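You operate a simulated robot arm through the tools that you are given. There is no shell and no other tool. Be economical: measure what you need, move in short steps, check, and stop when the job is done.

The job below is to be done with a simulated robot arm. You get a single attempt, and the scene is never put back.

TASK
Close the open bottle on the mat with the teal dropper, lift it into the tray, then wipe the drip.
Fine: the cream tray; take the dropper from the rest; use the green pad and lay it back on its dish.

Only the result counts: the job must be done as asked and must still hold three seconds after the hand-in. Knocking over, shifting, dropping, spilling or breaking anything else fails it.

THE ROBOT
A 6-joint arm with a two-finger parallel gripper, fixed in place. Base frame: the origin is at the foot of the arm, x ahead of it, y to its left, z up. Lengths are in m, angles in degrees, forces in N, time in s.
With the tool pointing down near the work surface it reaches from about 0.36 to 0.76 m from the base axis. Its first joint turns from -66.0 to 66.0 degrees. Payload 2.45 kg.
Tool frame: the origin (TCP) lies between the finger pads and is the grasp point; the fingertips stand 0.024 m ahead of it; z points along the fingers, y is the line along which they close. The gripper opens to 0.068 m. The fingers are 0.017 m wide and 0.01 m thick; the gripper's body (0.04 by 0.07 m) begins 0.041 m behind the TCP.
Orientation is told as [roll, pitch, yaw] about the base's x, y, z axes, in that order, counted from this pose: with the fingers straight down and closing along the base's y, the tool's x points along the base's -x, its y along +y and its z along -z.

THE INTERFACE
- The arm moves only by the tool servo_tool. Its argument "deltas" is a list of rows, each an object (a shift or turn left out is 0, a gripper value left out holds the last) with "jaw": the closure, from 0 (fully open) to 1 (shut); "xyz": the shift along the tool's x, y, z in m, a list of three; "angular": the turn, a rotation vector about the tool's x, y, z in degrees, a list of three. In form: [{"jaw": jaw, "xyz": [tx, ty, tz], "angular": [rx, ry, rz]}, ...]. A call has 1 to 12 rows; each row shifts and turns the commanded pose from where the row before left it, along the tool's axes as they then stand. A row lasts 0.2 s, in which the tool goes at most 0.05 m and 8.6 degrees; a call with a longer step from one row to the next is refused whole, and so is a gripper value outside its range. A pose out of reach is approached as far as the arm can. The call stops where the force on the tool passes 40 N (or 10 N more than at its start, if that is more) or the arm is blocked; 0.2 s more then pass. Each finger travels about 0.108 m/s and halts on what it meets, pressing with about 25 N; the grip force reading is that of the motor and also rises with nothing between the fingers. The clock runs only during rows and for 0.2 s after the last one: add rows that do not move to give the fingers time. It gives the time, the measured TCP pose, the force on the tool (base axes), the opening and the grip force at its end, in the units of the frame above (readings bear some noise), and new pictures: "show" is both (left out), scene, wrist or none.
- Cameras (640 x 400 px; columns grow to the right, rows downward): "scene" is fixed at [0.1935, 0.4482, 1.4712]; the picture's right is [-0.34, -0.94, 0.00], its down [-0.47, 0.17, -0.87] and it looks along [0.82, -0.29, -0.50] (base axes); focal length 316 px, centre (320, 200). "wrist" rides on the gripper at [0.084, 0.011, -0.075] in the tool frame; the picture's right is [-0.13, 0.99, 0.00], its down [-0.60, -0.08, -0.79] and it looks along [-0.79, -0.10, 0.61] (tool axes); focal length 251 px, centre (320, 200). There is no depth. A picture from a camera that has moved, and an enlarged one, comes with that camera's place and axes in the base frame and with its lens.
- inspect(camera, box): a new picture of the part [left, top, right, bottom] of that camera's present view, enlarged. The clock stands still meanwhile.
- sign_off(): hands the job in; it is judged then, once.

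Go step by step. Nothing tells you positions but the pictures and the camera data: compare them with the known pose of the tool, close in by small moves and look again before you grip or let go. The budget is 120 turns and 170 pictures, counting those below and the enlarged ones. Unless the task says otherwise, let go and move clear before handing in, and close with one line.

The tools are called after "Request:" as name(argument=value, ...) on one line, values as JSON. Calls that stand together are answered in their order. servo_tool: Moves the arm, as the interface text tells. Its arguments: {"type":"object","properties":{"deltas":{"type":"array"},"show":{"type":"string","enum":["both","scene","wrist","none"]}},"required":["deltas"]} The other tools are called the same way: inspect (camera, box) takes an enlarged picture of a part of a camera's view; sign_off () hands the job in.

At the start:

```text
clock: 0.0
tcp_pos: [0.3785, 0.2453, 1.3077]
tcp_rot: [-0.1, 0.0, 0.1]
contact_force: [-0.3, 1.1, -0.9]
gripper_width: 0.0683
grasp_force: 0.1
```

scene: 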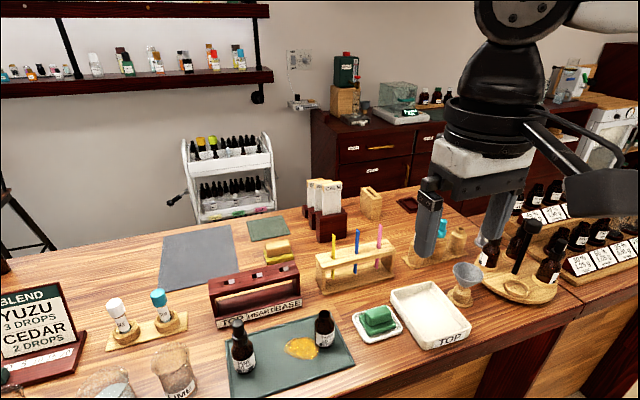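
wrist: 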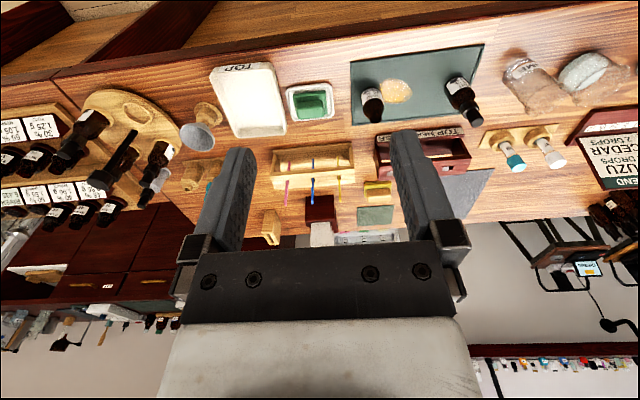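

I see a mat with two bottles and an amber drip, a dropper rest with a white and a teal dropper, a green pad on a dish and a cream tray. I'll enlarge these to tell which bottle is open.

Request:
inspect(camera="scene", box=[210, 290, 370, 400])

Request:
inspect(camera="scene", box=[90, 270, 220, 360])

Request:
inspect(camera="scene", box=[340, 260, 500, 360])

Request:
inspect(camera="wrist", box=[340, 30, 600, 190])

```text
3.64 times, centred on (290, 345) of scene
camera zoom: at [0.1935, 0.4482, 1.4712], right [-0.34, -0.94, 0.0], down [-0.47, 0.17, -0.87], along [0.82, -0.29, -0.5], focal length 1147 px, centre (429, -327)
```

zoom: 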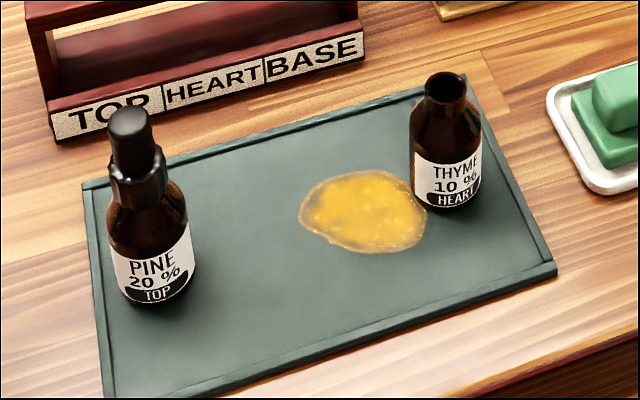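

```text
4.44 times, centred on (155, 315) of scene
camera zoom: at [0.1935, 0.4482, 1.4712], right [-0.34, -0.94, 0.0], down [-0.47, 0.17, -0.87], along [0.82, -0.29, -0.5], focal length 1402 px, centre (1053, -311)
```

zoom: 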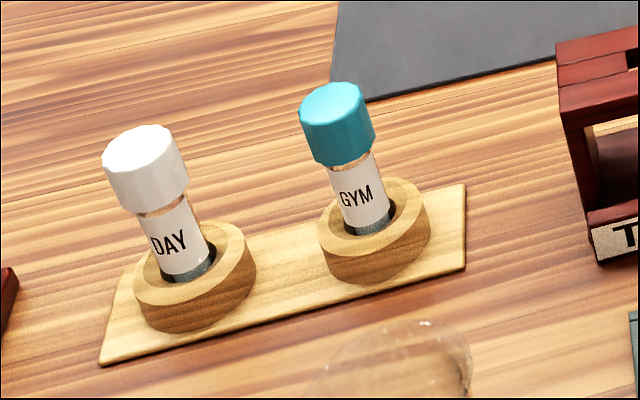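

```text
4.00 times, centred on (420, 310) of scene
camera zoom: at [0.1935, 0.4482, 1.4712], right [-0.34, -0.94, 0.0], down [-0.47, 0.17, -0.87], along [0.82, -0.29, -0.5], focal length 1262 px, centre (-80, -240)
```

zoom: 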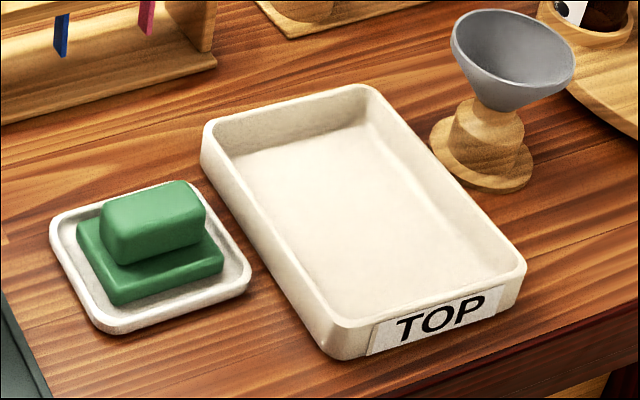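

```text
2.46 times, centred on (470, 110) of wrist
camera zoom: at [0.2935, 0.2555, 1.3821], right [0.13, 0.99, 0.0], down [0.6, -0.08, 0.79], along [0.79, -0.1, -0.61], focal length 619 px, centre (-49, 422)
```

zoom: 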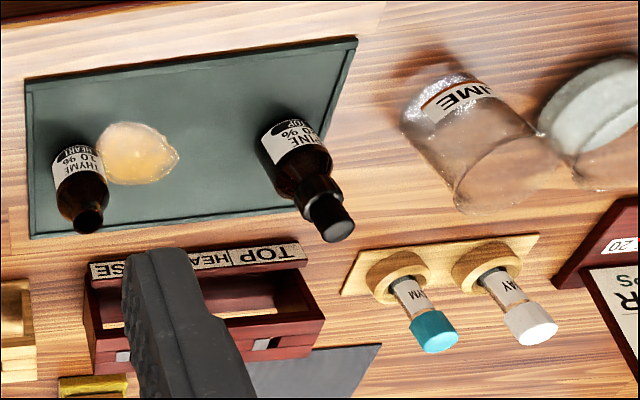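

The open bottle is the THYME one, at the right of the mat. Another teal thing stands partly behind the gripper, so I'll check that before choosing the dropper.

Request:
inspect(camera="wrist", box=[150, 80, 310, 200])

Request:
inspect(camera="scene", box=[400, 200, 500, 280])

Request:
inspect(camera="wrist", box=[470, 110, 570, 180])

```text
3.33 times, centred on (230, 140) of wrist
camera zoom: at [0.2935, 0.2555, 1.3821], right [0.13, 0.99, 0.0], down [0.6, -0.08, 0.79], along [0.79, -0.1, -0.61], focal length 838 px, centre (620, 400)
```

zoom: 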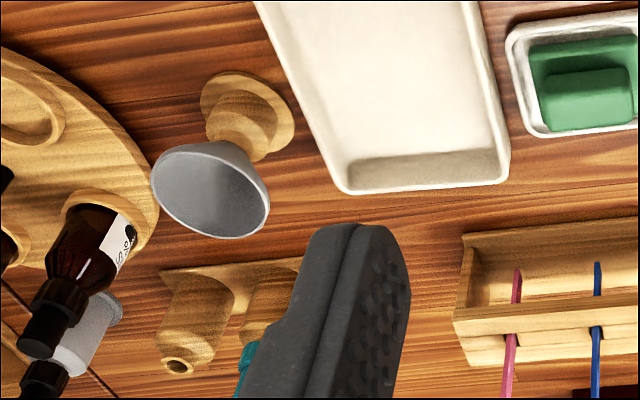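

```text
5.00 times, centred on (450, 240) of scene
camera zoom: at [0.1935, 0.4482, 1.4712], right [-0.34, -0.94, 0.0], down [-0.47, 0.17, -0.87], along [0.82, -0.29, -0.5], focal length 1577 px, centre (-330, 0)
```

zoom: 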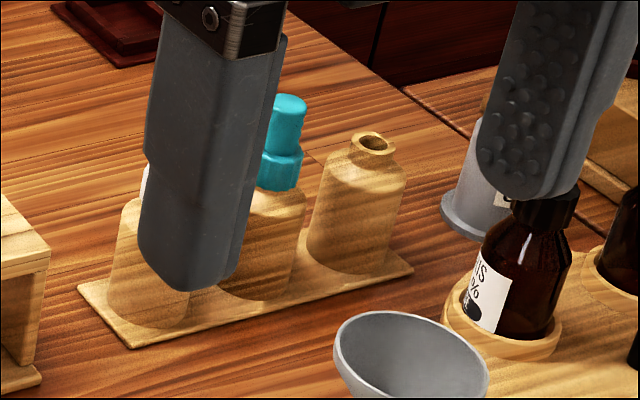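

```text
5.71 times, centred on (520, 145) of wrist
camera zoom: at [0.2935, 0.2555, 1.3821], right [0.13, 0.99, 0.0], down [0.6, -0.08, 0.79], along [0.79, -0.1, -0.61], focal length 1437 px, centre (-823, 514)
```

zoom: 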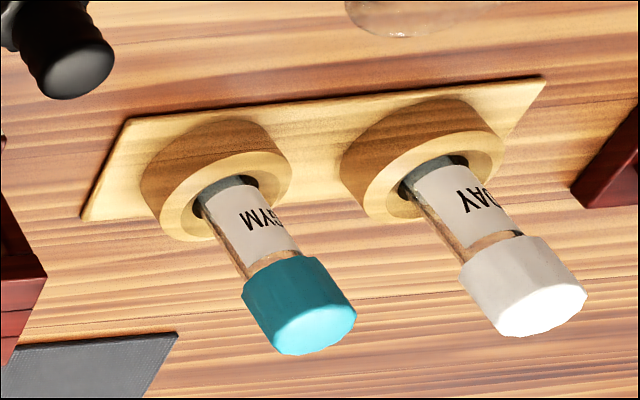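

The teal dropper stands in the three-place rest behind the gripper; GYM and DAY are vials. I'll move over to view that rest.

Request:
servo_tool(deltas=[{"xyz": [-0.015, -0.0344, 0.0125]}, {"xyz": [-0.015, -0.0344, 0.0125]}, {"xyz": [-0.015, -0.0344, 0.0125]}, {"xyz": [-0.015, -0.0344, 0.0125]}, {"xyz": [-0.015, -0.0344, 0.0125]}, {"xyz": [-0.015, -0.0344, 0.0125]}, {"xyz": [-0.015, -0.0344, 0.0125]}, {"xyz": [-0.015, -0.0344, 0.0125]}, {}])

```text
clock: 2.0
tcp_pos: [0.4963, -0.0323, 1.2078]
tcp_rot: [0.0, 0.1, 0.1]
contact_force: [-0.9, -0.3, -0.5]
gripper_width: 0.0681
grasp_force: 0.1
camera wrist: at [0.4108, -0.0212, 1.2827], right [0.13, 0.99, 0.0], down [0.6, -0.08, 0.79], along [0.79, -0.1, -0.61], focal length 251 px, centre (320, 200)
```

scene: 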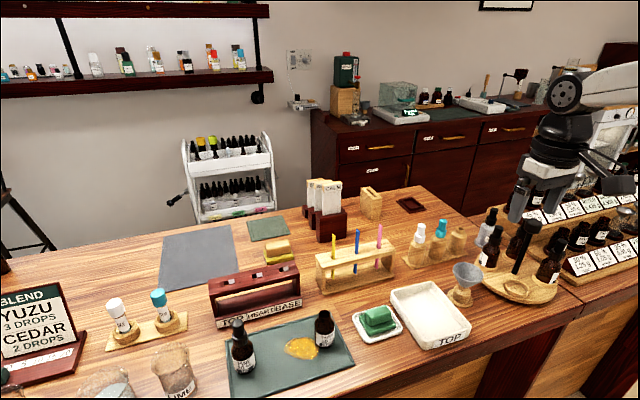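
wrist: 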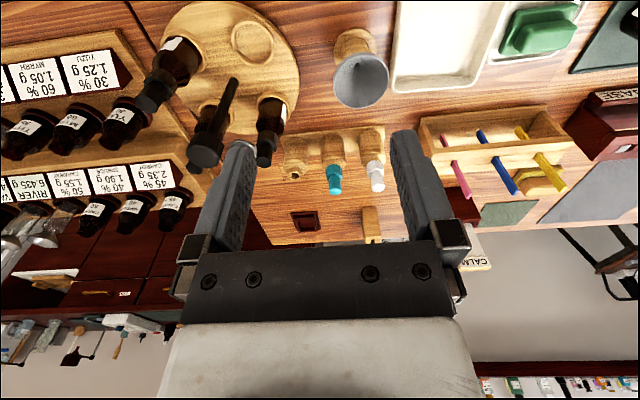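

Request:
inspect(camera="scene", box=[390, 205, 490, 275])

Request:
inspect(camera="wrist", box=[260, 110, 410, 210])

```text
5.71 times, centred on (440, 240) of scene
camera zoom: at [0.1935, 0.4482, 1.4712], right [-0.34, -0.94, 0.0], down [-0.47, 0.17, -0.87], along [0.82, -0.29, -0.5], focal length 1803 px, centre (-366, -29)
```

zoom: 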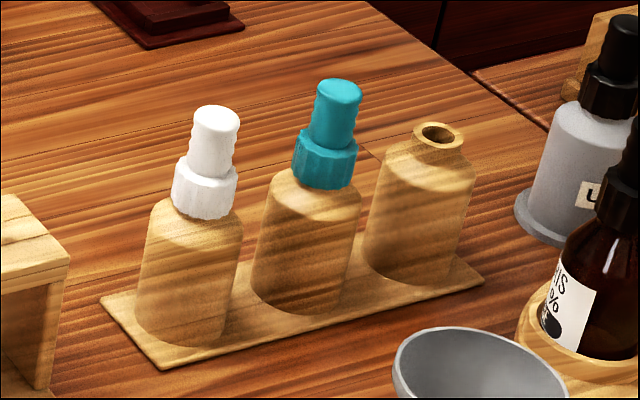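

```text
4.00 times, centred on (335, 160) of wrist
camera zoom: at [0.4108, -0.0212, 1.2827], right [0.13, 0.99, 0.0], down [0.6, -0.08, 0.79], along [0.79, -0.1, -0.61], focal length 1006 px, centre (260, 360)
```

zoom: 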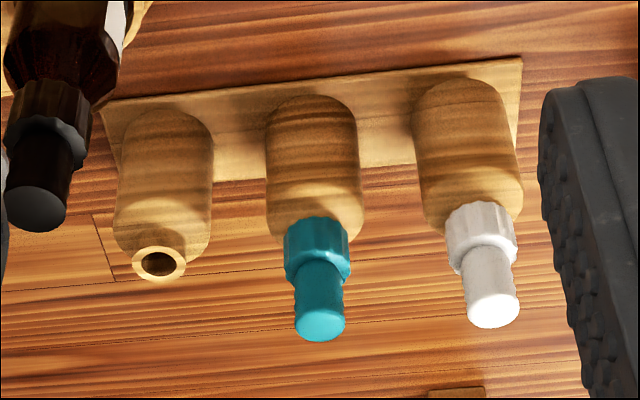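

The teal dropper's top is at about (0.680, -0.036, 1.061), and its neighbours stand ±0.06 away along y. I'll go above it with the jaw partly closed so the fingers clear them.

Request:
servo_tool(deltas=[{"jaw": 0.3, "xyz": [-0.03, -0.0006, 0.013]}, {"xyz": [-0.03, -0.0006, 0.013]}, {"xyz": [-0.03, -0.0006, 0.013]}, {"xyz": [-0.03, -0.0006, 0.013]}, {"xyz": [-0.032, -0.0006, 0.018]}, {"xyz": [-0.032, -0.0006, 0.023]}, {}, {}])

```text
clock: 3.8
tcp_pos: [0.6833, -0.0335, 1.1157]
tcp_rot: [0.1, 0.1, 0.1]
contact_force: [-0.2, 0.3, -0.3]
gripper_width: 0.0476
grasp_force: 0.0
camera wrist: at [0.5978, -0.0235, 1.1904], right [0.13, 0.99, 0.0], down [0.6, -0.08, 0.79], along [0.79, -0.1, -0.61], focal length 251 px, centre (320, 200)
```

scene: 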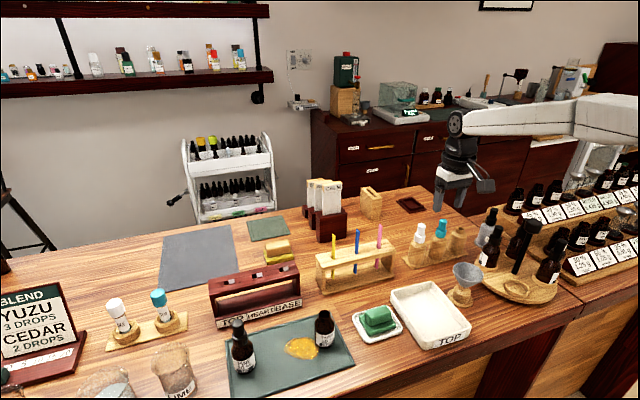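
wrist: 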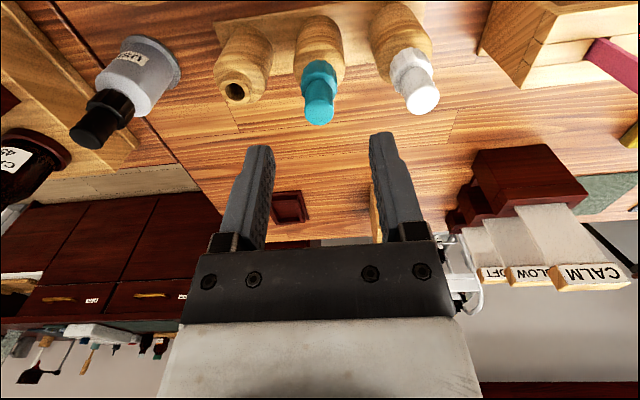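

The dropper lies almost exactly under the TCP. I'll go down part of the way and look again.

Request:
servo_tool(deltas=[{"xyz": [0, -0.0006, 0.02]}, {"xyz": [0, 0, 0.02]}, {"xyz": [0, 0, 0.01]}, {}])

Request:
inspect(camera="scene", box=[390, 190, 490, 260])

```text
clock: 4.8
tcp_pos: [0.6818, -0.0345, 1.0649]
tcp_rot: [0.0, 0.2, 0.1]
contact_force: [0.1, -1.2, 0.4]
gripper_width: 0.0475
grasp_force: 0.0
camera wrist: at [0.5973, -0.0234, 1.1402], right [0.13, 0.99, 0.0], down [0.6, -0.08, 0.79], along [0.79, -0.1, -0.61], focal length 251 px, centre (320, 200)
```

scene: 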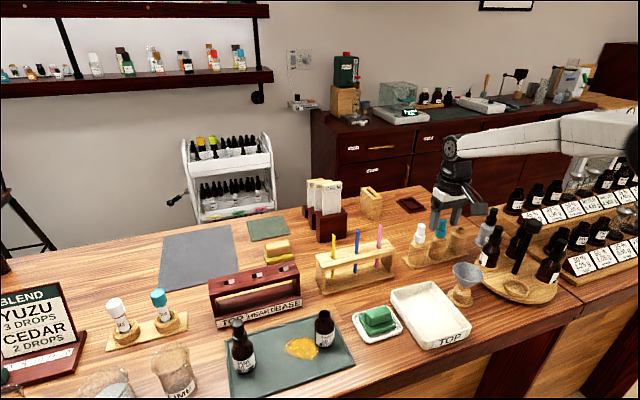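
wrist: 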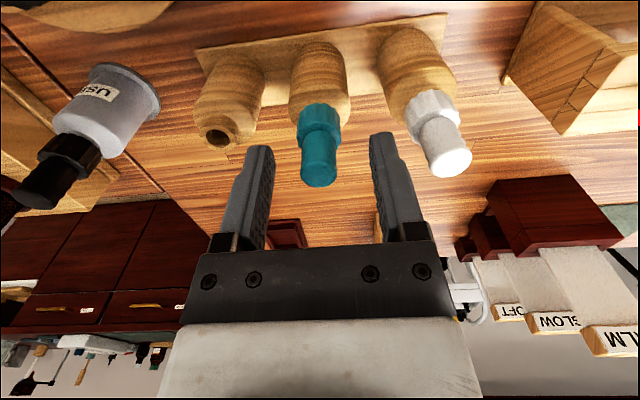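

```text
5.71 times, centred on (440, 225) of scene
camera zoom: at [0.1935, 0.4483, 1.4712], right [-0.34, -0.94, 0.0], down [-0.47, 0.17, -0.87], along [0.82, -0.29, -0.5], focal length 1803 px, centre (-366, 57)
```

zoom: 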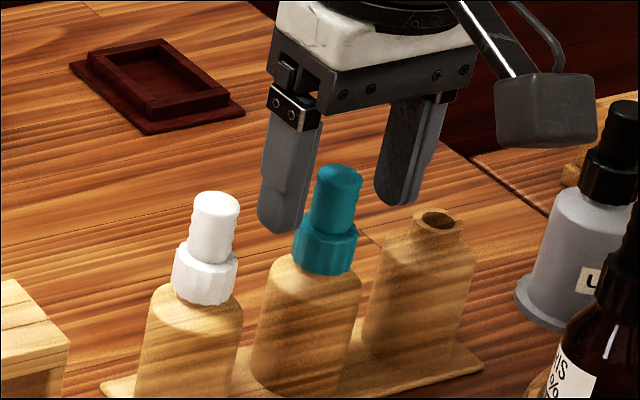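

The gap between the fingers is centred on the dropper in both views. I'll lower by 22 mm and close on the collar.

Request:
servo_tool(deltas=[{"xyz": [0, 0, 0.012]}, {"xyz": [0, 0, 0.01]}, {}, {"jaw": 1.0}, {}, {}])

Request:
inspect(camera="scene", box=[390, 190, 490, 260])

```text
clock: 6.2
tcp_pos: [0.683, -0.0359, 1.0414]
tcp_rot: [-0.1, 0.1, 0.1]
contact_force: [0.9, -1.1, -2.0]
gripper_width: 0.0247
grasp_force: 40.8
camera wrist: at [0.5977, -0.0244, 1.1164], right [0.13, 0.99, 0.0], down [0.6, -0.08, 0.79], along [0.79, -0.1, -0.61], focal length 251 px, centre (320, 200)
```

scene: 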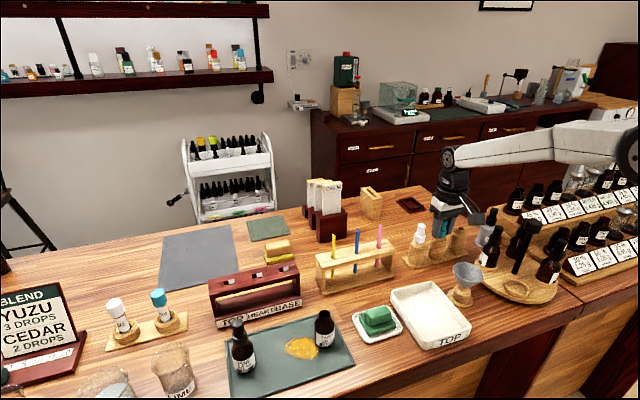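
wrist: 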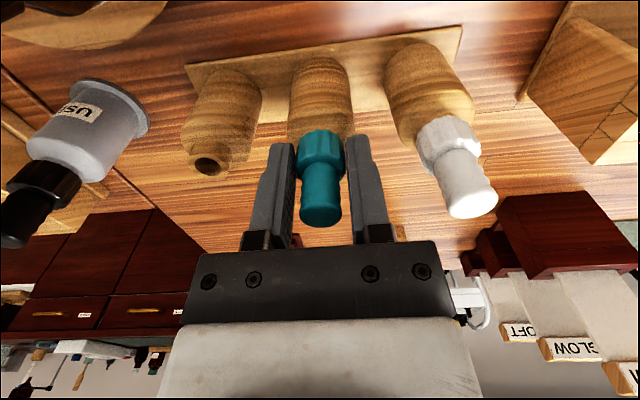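

```text
5.71 times, centred on (440, 225) of scene
camera zoom: at [0.1936, 0.4482, 1.4712], right [-0.34, -0.94, 0.0], down [-0.47, 0.17, -0.87], along [0.82, -0.29, -0.5], focal length 1803 px, centre (-366, 57)
```

zoom: 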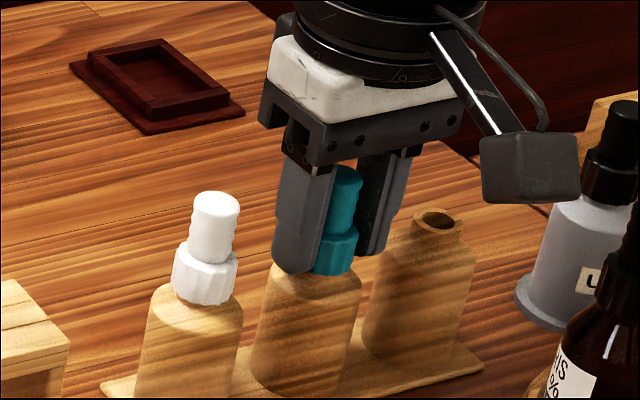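

Gripped at 24.7 mm. I'll lift straight up.

Request:
servo_tool(deltas=[{"xyz": [0, 0, -0.01]}, {"xyz": [0, 0, -0.02]}, {"xyz": [0, 0, -0.02]}, {"xyz": [0, 0, -0.025]}, {"xyz": [0, 0, -0.025]}, {"xyz": [0, 0, -0.025]}, {"xyz": [0, 0, -0.025]}, {}])

Request:
inspect(camera="scene", box=[380, 120, 500, 200])

Request:
inspect(camera="scene", box=[210, 290, 370, 400])

```text
clock: 8.0
tcp_pos: [0.6819, -0.0323, 1.1932]
tcp_rot: [0.0, 0.1, 0.1]
contact_force: [-0.1, 0.4, -0.1]
gripper_width: 0.022
grasp_force: 23.7
camera wrist: at [0.5971, -0.0222, 1.2687], right [0.13, 0.99, 0.0], down [0.6, -0.08, 0.79], along [0.79, -0.1, -0.61], focal length 251 px, centre (320, 200)
```

scene: 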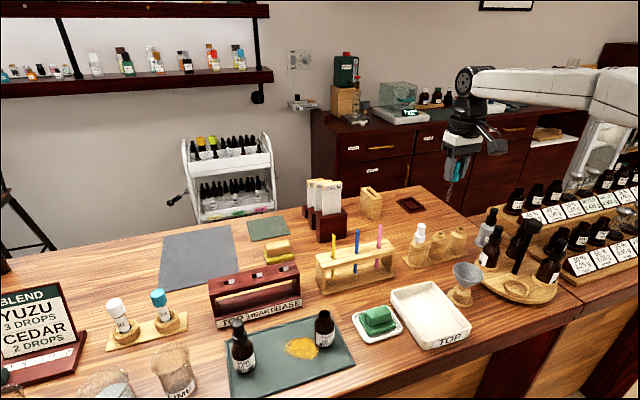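
wrist: 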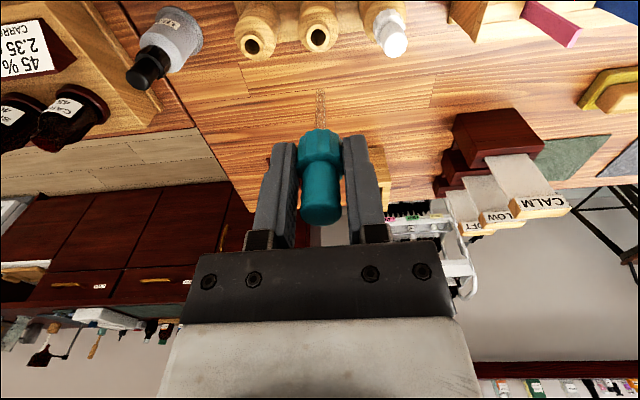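

```text
5.00 times, centred on (440, 160) of scene
camera zoom: at [0.1935, 0.4482, 1.4712], right [-0.34, -0.94, 0.0], down [-0.47, 0.17, -0.87], along [0.82, -0.29, -0.5], focal length 1577 px, centre (-280, 400)
```

zoom: 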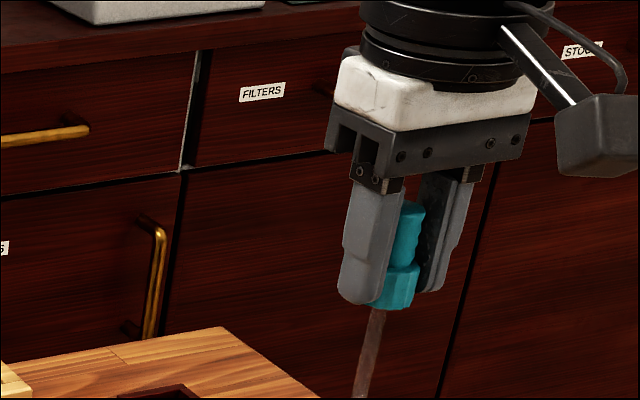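

```text
3.64 times, centred on (290, 345) of scene
camera zoom: at [0.1935, 0.4482, 1.4712], right [-0.34, -0.94, 0.0], down [-0.47, 0.17, -0.87], along [0.82, -0.29, -0.5], focal length 1147 px, centre (429, -327)
```

zoom: 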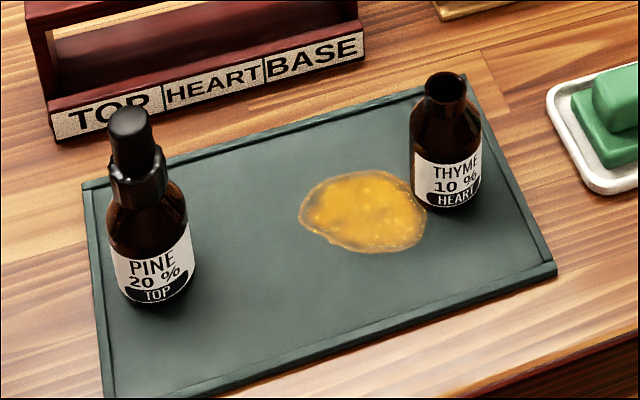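

The dropper is out with its pipette intact. I'll carry it high toward the thyme bottle, which I put at about (0.543, 0.314) with its rim near z 1.03.

Request:
servo_tool(deltas=[{"xyz": [0, 0, -0.03]}, {"xyz": [0.021, 0.0336, 0]}, {"xyz": [0.021, 0.0336, 0]}, {"xyz": [0.021, 0.0336, 0]}, {"xyz": [0.021, 0.0336, 0]}, {"xyz": [0.021, 0.0336, 0]}, {"xyz": [0.021, 0.0336, 0]}, {"xyz": [0.021, 0.0336, 0]}, {"xyz": [0.021, 0.0336, 0]}, {"xyz": [0.021, 0.0336, 0]}, {"xyz": [0.021, 0.0336, 0]}, {}])

Request:
inspect(camera="wrist", box=[240, 40, 400, 140])

Request:
inspect(camera="scene", box=[260, 180, 420, 280])

```text
clock: 10.6
tcp_pos: [0.4708, 0.2998, 1.2186]
tcp_rot: [0.0, 0.0, 0.0]
contact_force: [0.3, -0.5, 0.8]
gripper_width: 0.0221
grasp_force: 24.0
camera wrist: at [0.3857, 0.3107, 1.2943], right [0.13, 0.99, 0.0], down [0.6, -0.08, 0.79], along [0.79, -0.1, -0.61], focal length 251 px, centre (320, 200)
```

scene: 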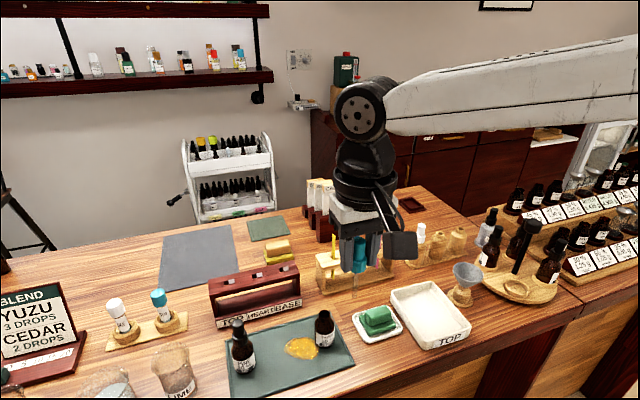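
wrist: 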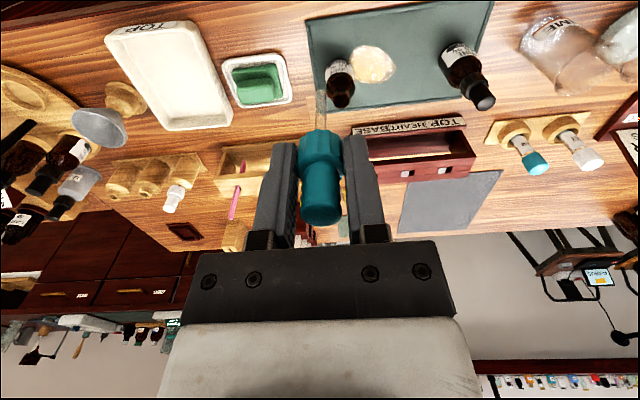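

```text
4.00 times, centred on (320, 90) of wrist
camera zoom: at [0.3857, 0.3107, 1.2943], right [0.13, 0.99, 0.0], down [0.6, -0.08, 0.79], along [0.79, -0.1, -0.61], focal length 1006 px, centre (320, 640)
```

zoom: 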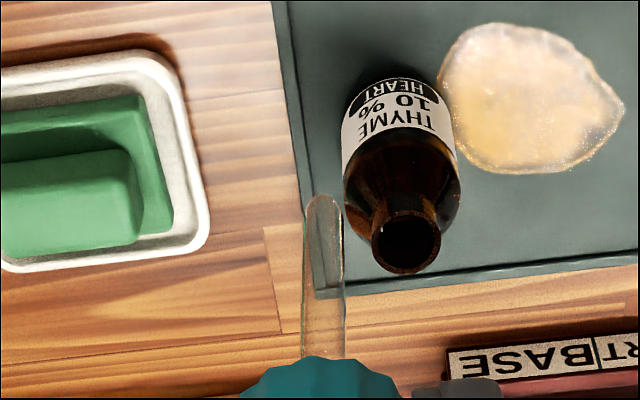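

```text
4.00 times, centred on (340, 230) of scene
camera zoom: at [0.1935, 0.4483, 1.4712], right [-0.34, -0.94, 0.0], down [-0.47, 0.17, -0.87], along [0.82, -0.29, -0.5], focal length 1262 px, centre (240, 80)
```

zoom: 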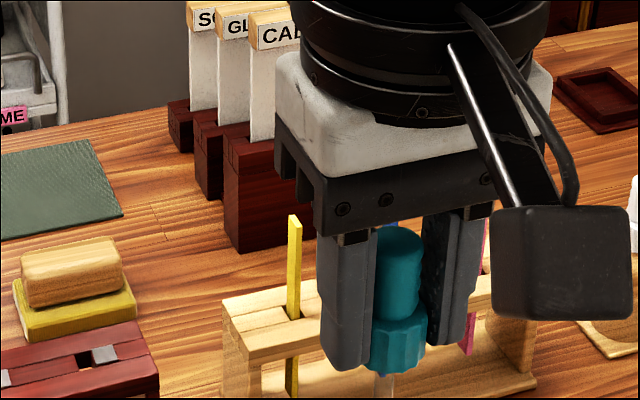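

The pipette is vertical, with its tip about 81 mm below the TCP. The bottle mouth is about +0.073 in x and +0.015 in y from the tool, so I'll hover with the tip 2 cm above the rim.

Request:
servo_tool(deltas=[{"xyz": [-0.0365, 0.0073, 0]}, {"xyz": [-0.0365, 0.0073, 0]}, {"xyz": [0, 0, 0.03]}, {"xyz": [0, 0, 0.03]}, {"xyz": [0, 0, 0.023]}, {}, {}])

Request:
inspect(camera="wrist", box=[260, 40, 390, 130])

Request:
inspect(camera="scene", box=[270, 250, 390, 350])

```text
clock: 12.2
tcp_pos: [0.544, 0.3146, 1.1379]
tcp_rot: [0.0, 0.0, 0.1]
contact_force: [-1.0, 1.1, 0.9]
gripper_width: 0.0222
grasp_force: 24.0
camera wrist: at [0.4603, 0.3262, 1.2125], right [0.13, 0.99, 0.0], down [0.6, -0.08, 0.79], along [0.79, -0.1, -0.61], focal length 251 px, centre (320, 200)
```

scene: 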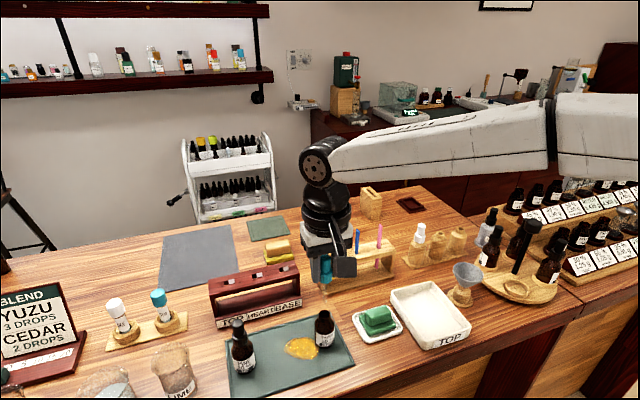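
wrist: 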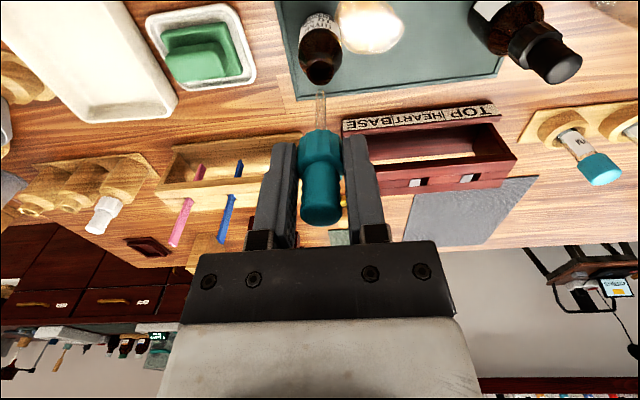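

```text
4.44 times, centred on (325, 85) of wrist
camera zoom: at [0.4603, 0.3262, 1.2125], right [0.13, 0.99, 0.0], down [0.6, -0.08, 0.79], along [0.79, -0.1, -0.61], focal length 1118 px, centre (298, 711)
```

zoom: 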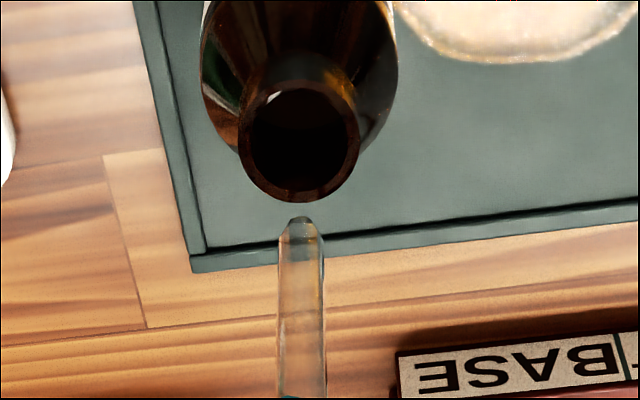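

```text
4.00 times, centred on (330, 300) of scene
camera zoom: at [0.1935, 0.4483, 1.4712], right [-0.34, -0.94, 0.0], down [-0.47, 0.17, -0.87], along [0.82, -0.29, -0.5], focal length 1262 px, centre (280, -200)
```

zoom: 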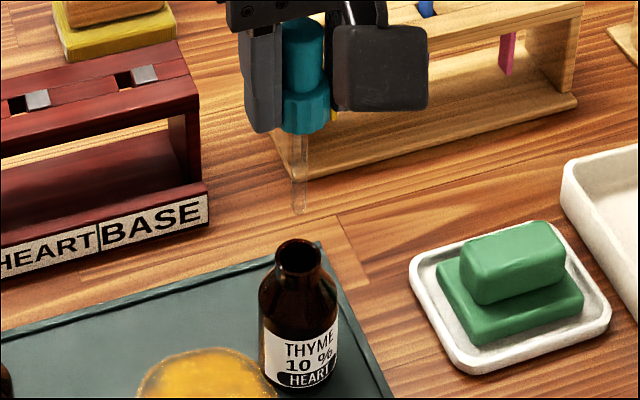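

The pipette is aligned with the mouth in both views. I'll lower it most of the way and check.

Request:
servo_tool(deltas=[{"xyz": [0, 0, 0.012]}, {"xyz": [0, 0, 0.012]}, {"xyz": [0, 0, 0.012]}, {"xyz": [0, 0, 0.012]}, {"xyz": [0, 0, 0.012]}, {}], show="none")

Request:
inspect(camera="scene", box=[270, 280, 390, 380])

Request:
inspect(camera="wrist", box=[240, 80, 400, 180])

```text
clock: 13.6
tcp_pos: [0.5457, 0.3183, 1.0809]
tcp_rot: [0.1, 0.0, 0.1]
contact_force: [-0.2, -0.5, -0.8]
gripper_width: 0.0221
grasp_force: 24.2
```

```text
4.00 times, centred on (330, 330) of scene
camera zoom: at [0.1935, 0.4483, 1.4712], right [-0.34, -0.94, 0.0], down [-0.47, 0.17, -0.87], along [0.82, -0.29, -0.5], focal length 1262 px, centre (280, -320)
```

zoom: 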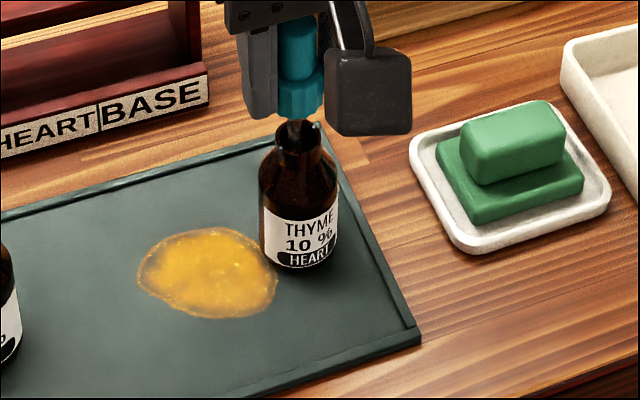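

```text
4.00 times, centred on (320, 130) of wrist
camera zoom: at [0.4597, 0.3282, 1.1545], right [0.13, 0.99, 0.0], down [0.6, -0.08, 0.79], along [0.79, -0.1, -0.61], focal length 1006 px, centre (320, 480)
```

zoom: 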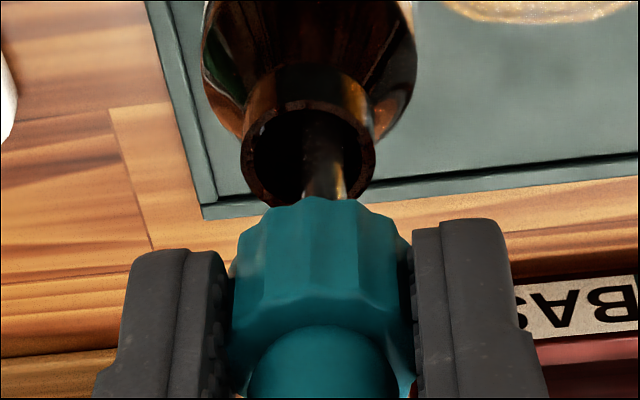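

Request:
inspect(camera="scene", box=[305, 290, 355, 320])

Request:
inspect(camera="wrist", box=[285, 95, 355, 140])

```text
12.80 times, centred on (330, 305) of scene
camera zoom: at [0.1935, 0.4483, 1.4712], right [-0.34, -0.94, 0.0], down [-0.47, 0.17, -0.87], along [0.82, -0.29, -0.5], focal length 4038 px, centre (192, -1144)
```

zoom: 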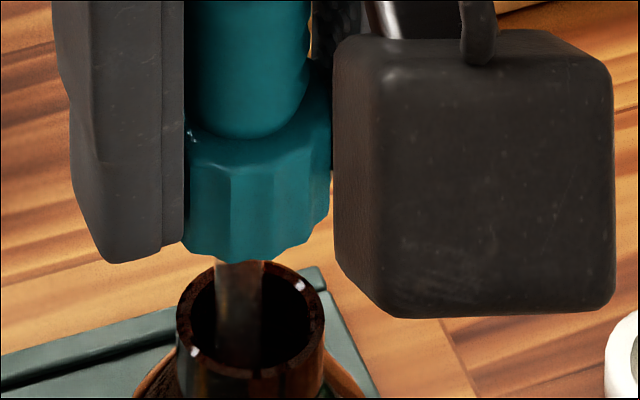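

```text
8.89 times, centred on (320, 118) of wrist
camera zoom: at [0.4597, 0.3282, 1.1545], right [0.13, 0.99, 0.0], down [0.6, -0.08, 0.79], along [0.79, -0.1, -0.61], focal length 2235 px, centre (320, 933)
```

zoom: 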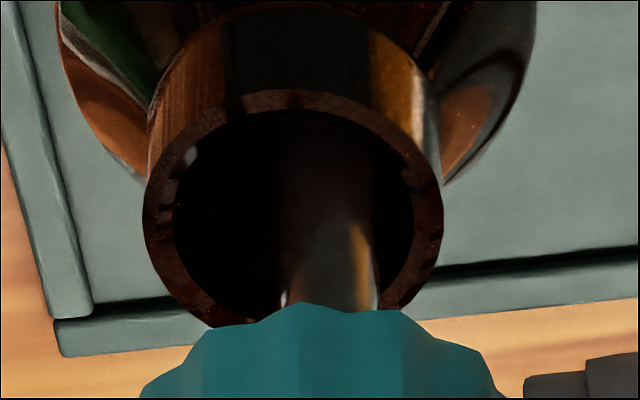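

The pipette is inside the mouth but about 2 mm off centre. I'll correct that and look again.

Request:
servo_tool(deltas=[{"xyz": [0.0015, -0.002, 0]}, {}], show="none")

Request:
inspect(camera="scene", box=[305, 290, 355, 320])

Request:
inspect(camera="wrist", box=[285, 95, 355, 140])

```text
clock: 14.2
tcp_pos: [0.5435, 0.3152, 1.0797]
tcp_rot: [-0.1, 0.0, 0.0]
contact_force: [-0.7, -1.7, -0.5]
gripper_width: 0.022
grasp_force: 23.8
```

```text
12.80 times, centred on (330, 305) of scene
camera zoom: at [0.1935, 0.4483, 1.4712], right [-0.34, -0.94, 0.0], down [-0.47, 0.17, -0.87], along [0.82, -0.29, -0.5], focal length 4038 px, centre (192, -1144)
```

zoom: 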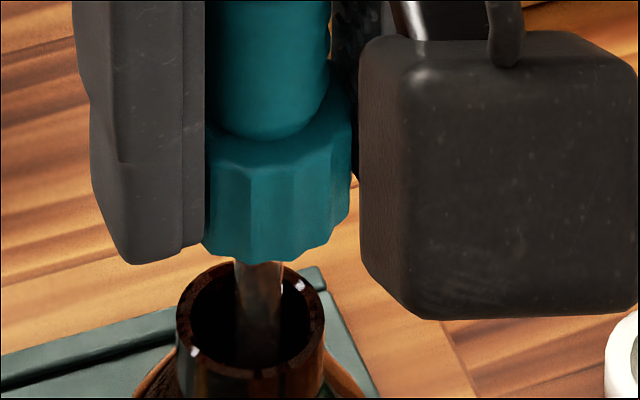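

```text
8.89 times, centred on (320, 118) of wrist
camera zoom: at [0.4586, 0.3258, 1.1545], right [0.13, 0.99, 0.0], down [0.6, -0.08, 0.79], along [0.79, -0.1, -0.61], focal length 2235 px, centre (320, 933)
```

zoom: 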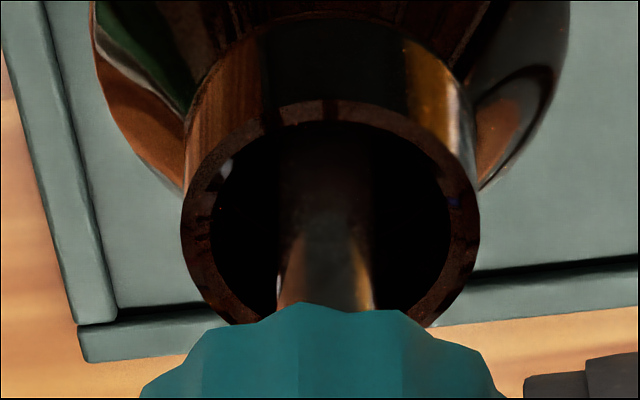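

It is centred now. I'll lower in small steps and watch the force.

Request:
servo_tool(deltas=[{"xyz": [0, 0, 0.005]}, {"xyz": [0, 0, 0.005]}, {"xyz": [0, 0, 0.002]}, {"xyz": [0, 0, 0.002]}, {}], show="none")

Request:
inspect(camera="scene", box=[300, 290, 360, 340])

```text
clock: 15.4
tcp_pos: [0.5437, 0.3154, 1.0665]
tcp_rot: [0.0, 0.0, 0.1]
contact_force: [0.0, 0.2, -0.3]
gripper_width: 0.0221
grasp_force: 24.3
```

```text
8.00 times, centred on (330, 315) of scene
camera zoom: at [0.1935, 0.4483, 1.4712], right [-0.34, -0.94, 0.0], down [-0.47, 0.17, -0.87], along [0.82, -0.29, -0.5], focal length 2524 px, centre (240, -720)
```

zoom: 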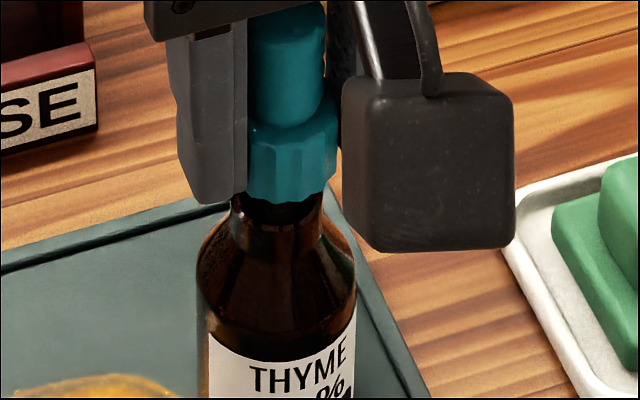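

Request:
servo_tool(deltas=[{"xyz": [0, 0, 0.002]}, {"xyz": [0, 0, 0.002]}, {"xyz": [0, 0, 0.002]}, {"xyz": [0, 0, 0.002]}, {}], show="none")

Request:
inspect(camera="scene", box=[300, 290, 360, 340])

```text
clock: 16.6
tcp_pos: [0.546, 0.3128, 1.0582]
tcp_rot: [-0.1, 0.0, 0.1]
contact_force: [-0.8, 0.1, -0.6]
gripper_width: 0.0221
grasp_force: 23.9
```

```text
8.00 times, centred on (330, 315) of scene
camera zoom: at [0.1935, 0.4483, 1.4712], right [-0.34, -0.94, 0.0], down [-0.47, 0.17, -0.87], along [0.82, -0.29, -0.5], focal length 2524 px, centre (240, -720)
```

zoom: 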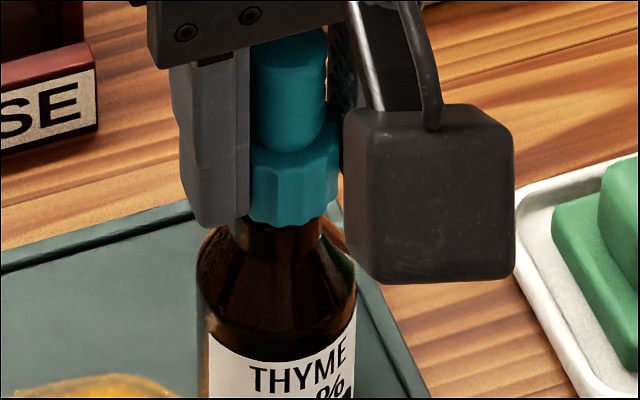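

Request:
inspect(camera="wrist", box=[250, 70, 390, 170])

Request:
inspect(camera="scene", box=[310, 295, 350, 325])

```text
4.00 times, centred on (320, 120) of wrist
camera zoom: at [0.4599, 0.3249, 1.1323], right [0.13, 0.99, 0.0], down [0.6, -0.08, 0.79], along [0.79, -0.1, -0.61], focal length 1006 px, centre (320, 520)
```

zoom: 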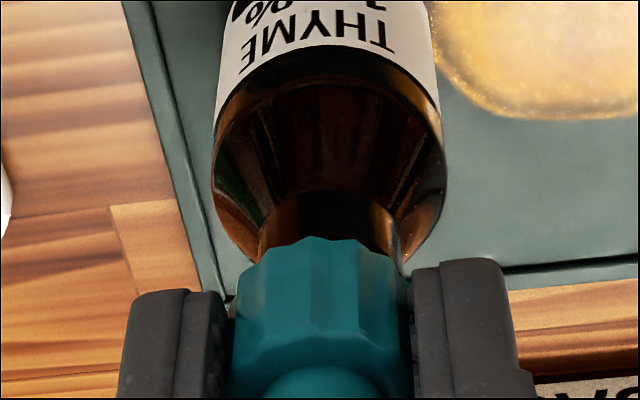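

```text
13.33 times, centred on (330, 310) of scene
camera zoom: at [0.1935, 0.4483, 1.4712], right [-0.34, -0.94, 0.0], down [-0.47, 0.17, -0.87], along [0.82, -0.29, -0.5], focal length 4206 px, centre (187, -1267)
```

zoom: 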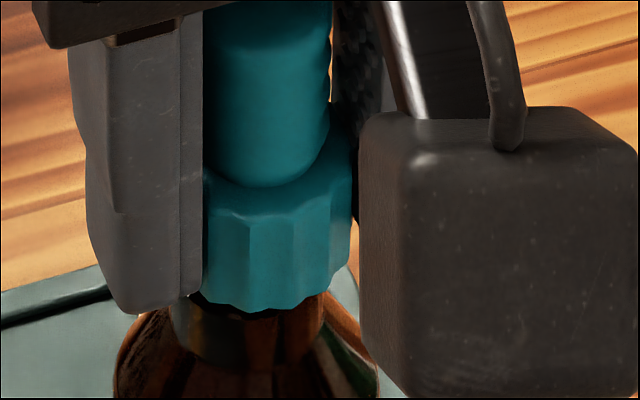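

The collar is about 1 mm off the neck axis. I'll nudge it over and keep lowering until it makes contact.

Request:
servo_tool(deltas=[{"xyz": [0, 0.001, 0]}, {"xyz": [0, 0, 0.002]}, {"xyz": [0, 0, 0.002]}, {"xyz": [0, 0, 0.001]}, {}], show="none")

Request:
inspect(camera="scene", box=[310, 295, 350, 325])

Request:
inspect(camera="wrist", box=[250, 70, 390, 170])

```text
clock: 17.8
tcp_pos: [0.5436, 0.3156, 1.0528]
tcp_rot: [-0.1, 0.0, 0.2]
contact_force: [0.2, -1.1, -0.1]
gripper_width: 0.022
grasp_force: 23.6
```

```text
13.33 times, centred on (330, 310) of scene
camera zoom: at [0.1935, 0.4483, 1.4712], right [-0.34, -0.94, 0.0], down [-0.47, 0.17, -0.87], along [0.82, -0.29, -0.5], focal length 4206 px, centre (187, -1267)
```

zoom: 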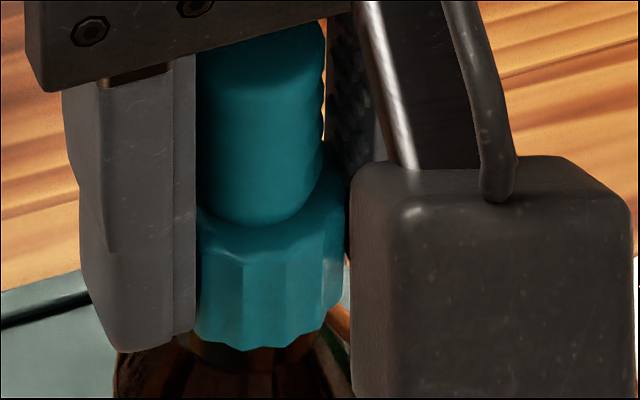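

```text
4.00 times, centred on (320, 120) of wrist
camera zoom: at [0.4589, 0.3262, 1.1268], right [0.13, 0.99, 0.0], down [0.6, -0.08, 0.79], along [0.79, -0.1, -0.61], focal length 1006 px, centre (320, 520)
```

zoom: 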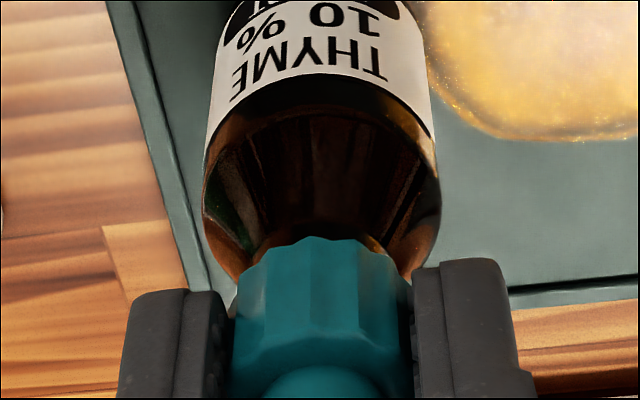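

No contact yet; I'll continue in 1 mm steps.

Request:
servo_tool(deltas=[{"xyz": [0, 0, 0.001]}, {"xyz": [0, 0, 0.001]}, {"xyz": [0, 0, 0.001]}, {"xyz": [0, 0, 0.001]}, {}], show="none")

Request:
inspect(camera="scene", box=[310, 300, 350, 330])

```text
clock: 19.0
tcp_pos: [0.5443, 0.3147, 1.0479]
tcp_rot: [0.1, 0.0, 0.1]
contact_force: [0.1, 0.1, -0.3]
gripper_width: 0.0219
grasp_force: 23.6
```

```text
13.33 times, centred on (330, 315) of scene
camera zoom: at [0.1935, 0.4483, 1.4712], right [-0.34, -0.94, 0.0], down [-0.47, 0.17, -0.87], along [0.82, -0.29, -0.5], focal length 4206 px, centre (187, -1333)
```

zoom: 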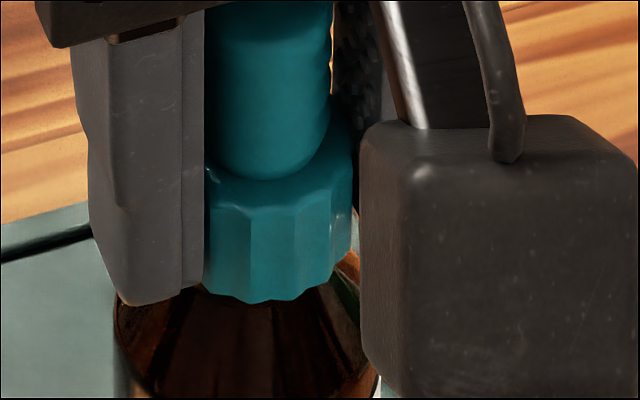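

Request:
servo_tool(deltas=[{"xyz": [0, 0, 0.001]}, {"xyz": [0, 0, 0.001]}, {"xyz": [0, 0, 0.001]}, {}], show="none")

Request:
inspect(camera="scene", box=[310, 300, 350, 330])

Request:
inspect(camera="scene", box=[225, 310, 275, 380])

```text
clock: 20.0
tcp_pos: [0.5442, 0.3154, 1.0456]
tcp_rot: [0.0, -0.1, 0.1]
contact_force: [-2.3, -1.1, 11.3]
gripper_width: 0.0224
grasp_force: 24.0
```

```text
13.33 times, centred on (330, 315) of scene
camera zoom: at [0.1933, 0.4481, 1.4713], right [-0.34, -0.94, 0.0], down [-0.47, 0.17, -0.87], along [0.82, -0.29, -0.5], focal length 4206 px, centre (187, -1333)
```

zoom: 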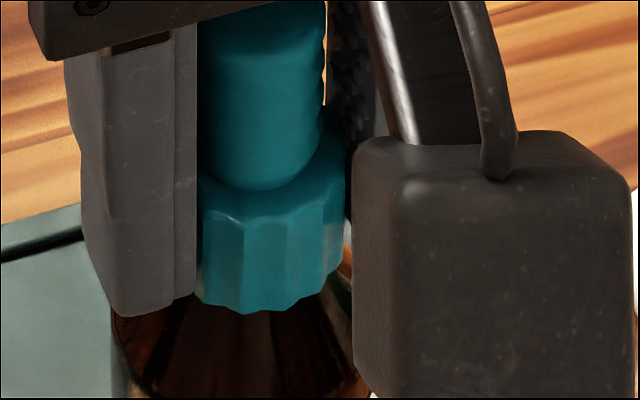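

```text
5.71 times, centred on (250, 345) of scene
camera zoom: at [0.1933, 0.4481, 1.4713], right [-0.34, -0.94, 0.0], down [-0.47, 0.17, -0.87], along [0.82, -0.29, -0.5], focal length 1803 px, centre (720, -629)
```

zoom: 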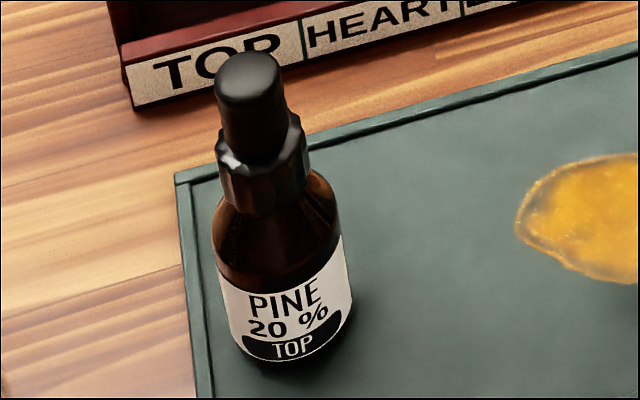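

I have contact at 11 N and the collar now sits where PINE's does. I'll press slightly more, then open and look at how it is seated.

Request:
servo_tool(deltas=[{"xyz": [0, 0, 0.001]}, {"xyz": [0, 0, 0.001]}, {}, {}], show="none")

Request:
inspect(camera="scene", box=[300, 300, 360, 350])

```text
clock: 21.0
tcp_pos: [0.5457, 0.3151, 1.0457]
tcp_rot: [0.1, -0.2, 0.1]
contact_force: [-5.4, -2.5, 30.4]
gripper_width: 0.0225
grasp_force: 24.0
```

```text
8.00 times, centred on (330, 325) of scene
camera zoom: at [0.1928, 0.4479, 1.4714], right [-0.34, -0.94, 0.0], down [-0.47, 0.17, -0.87], along [0.82, -0.29, -0.5], focal length 2524 px, centre (240, -800)
```

zoom: 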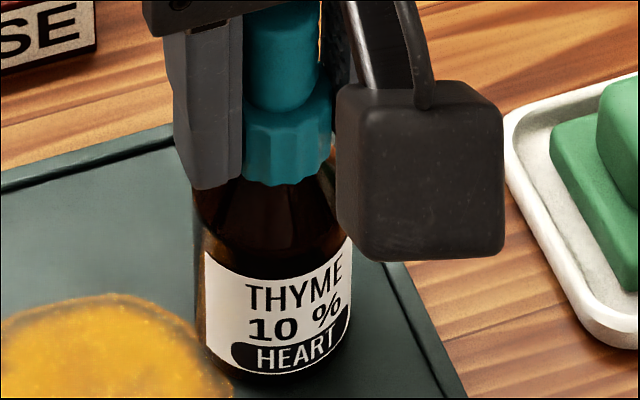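

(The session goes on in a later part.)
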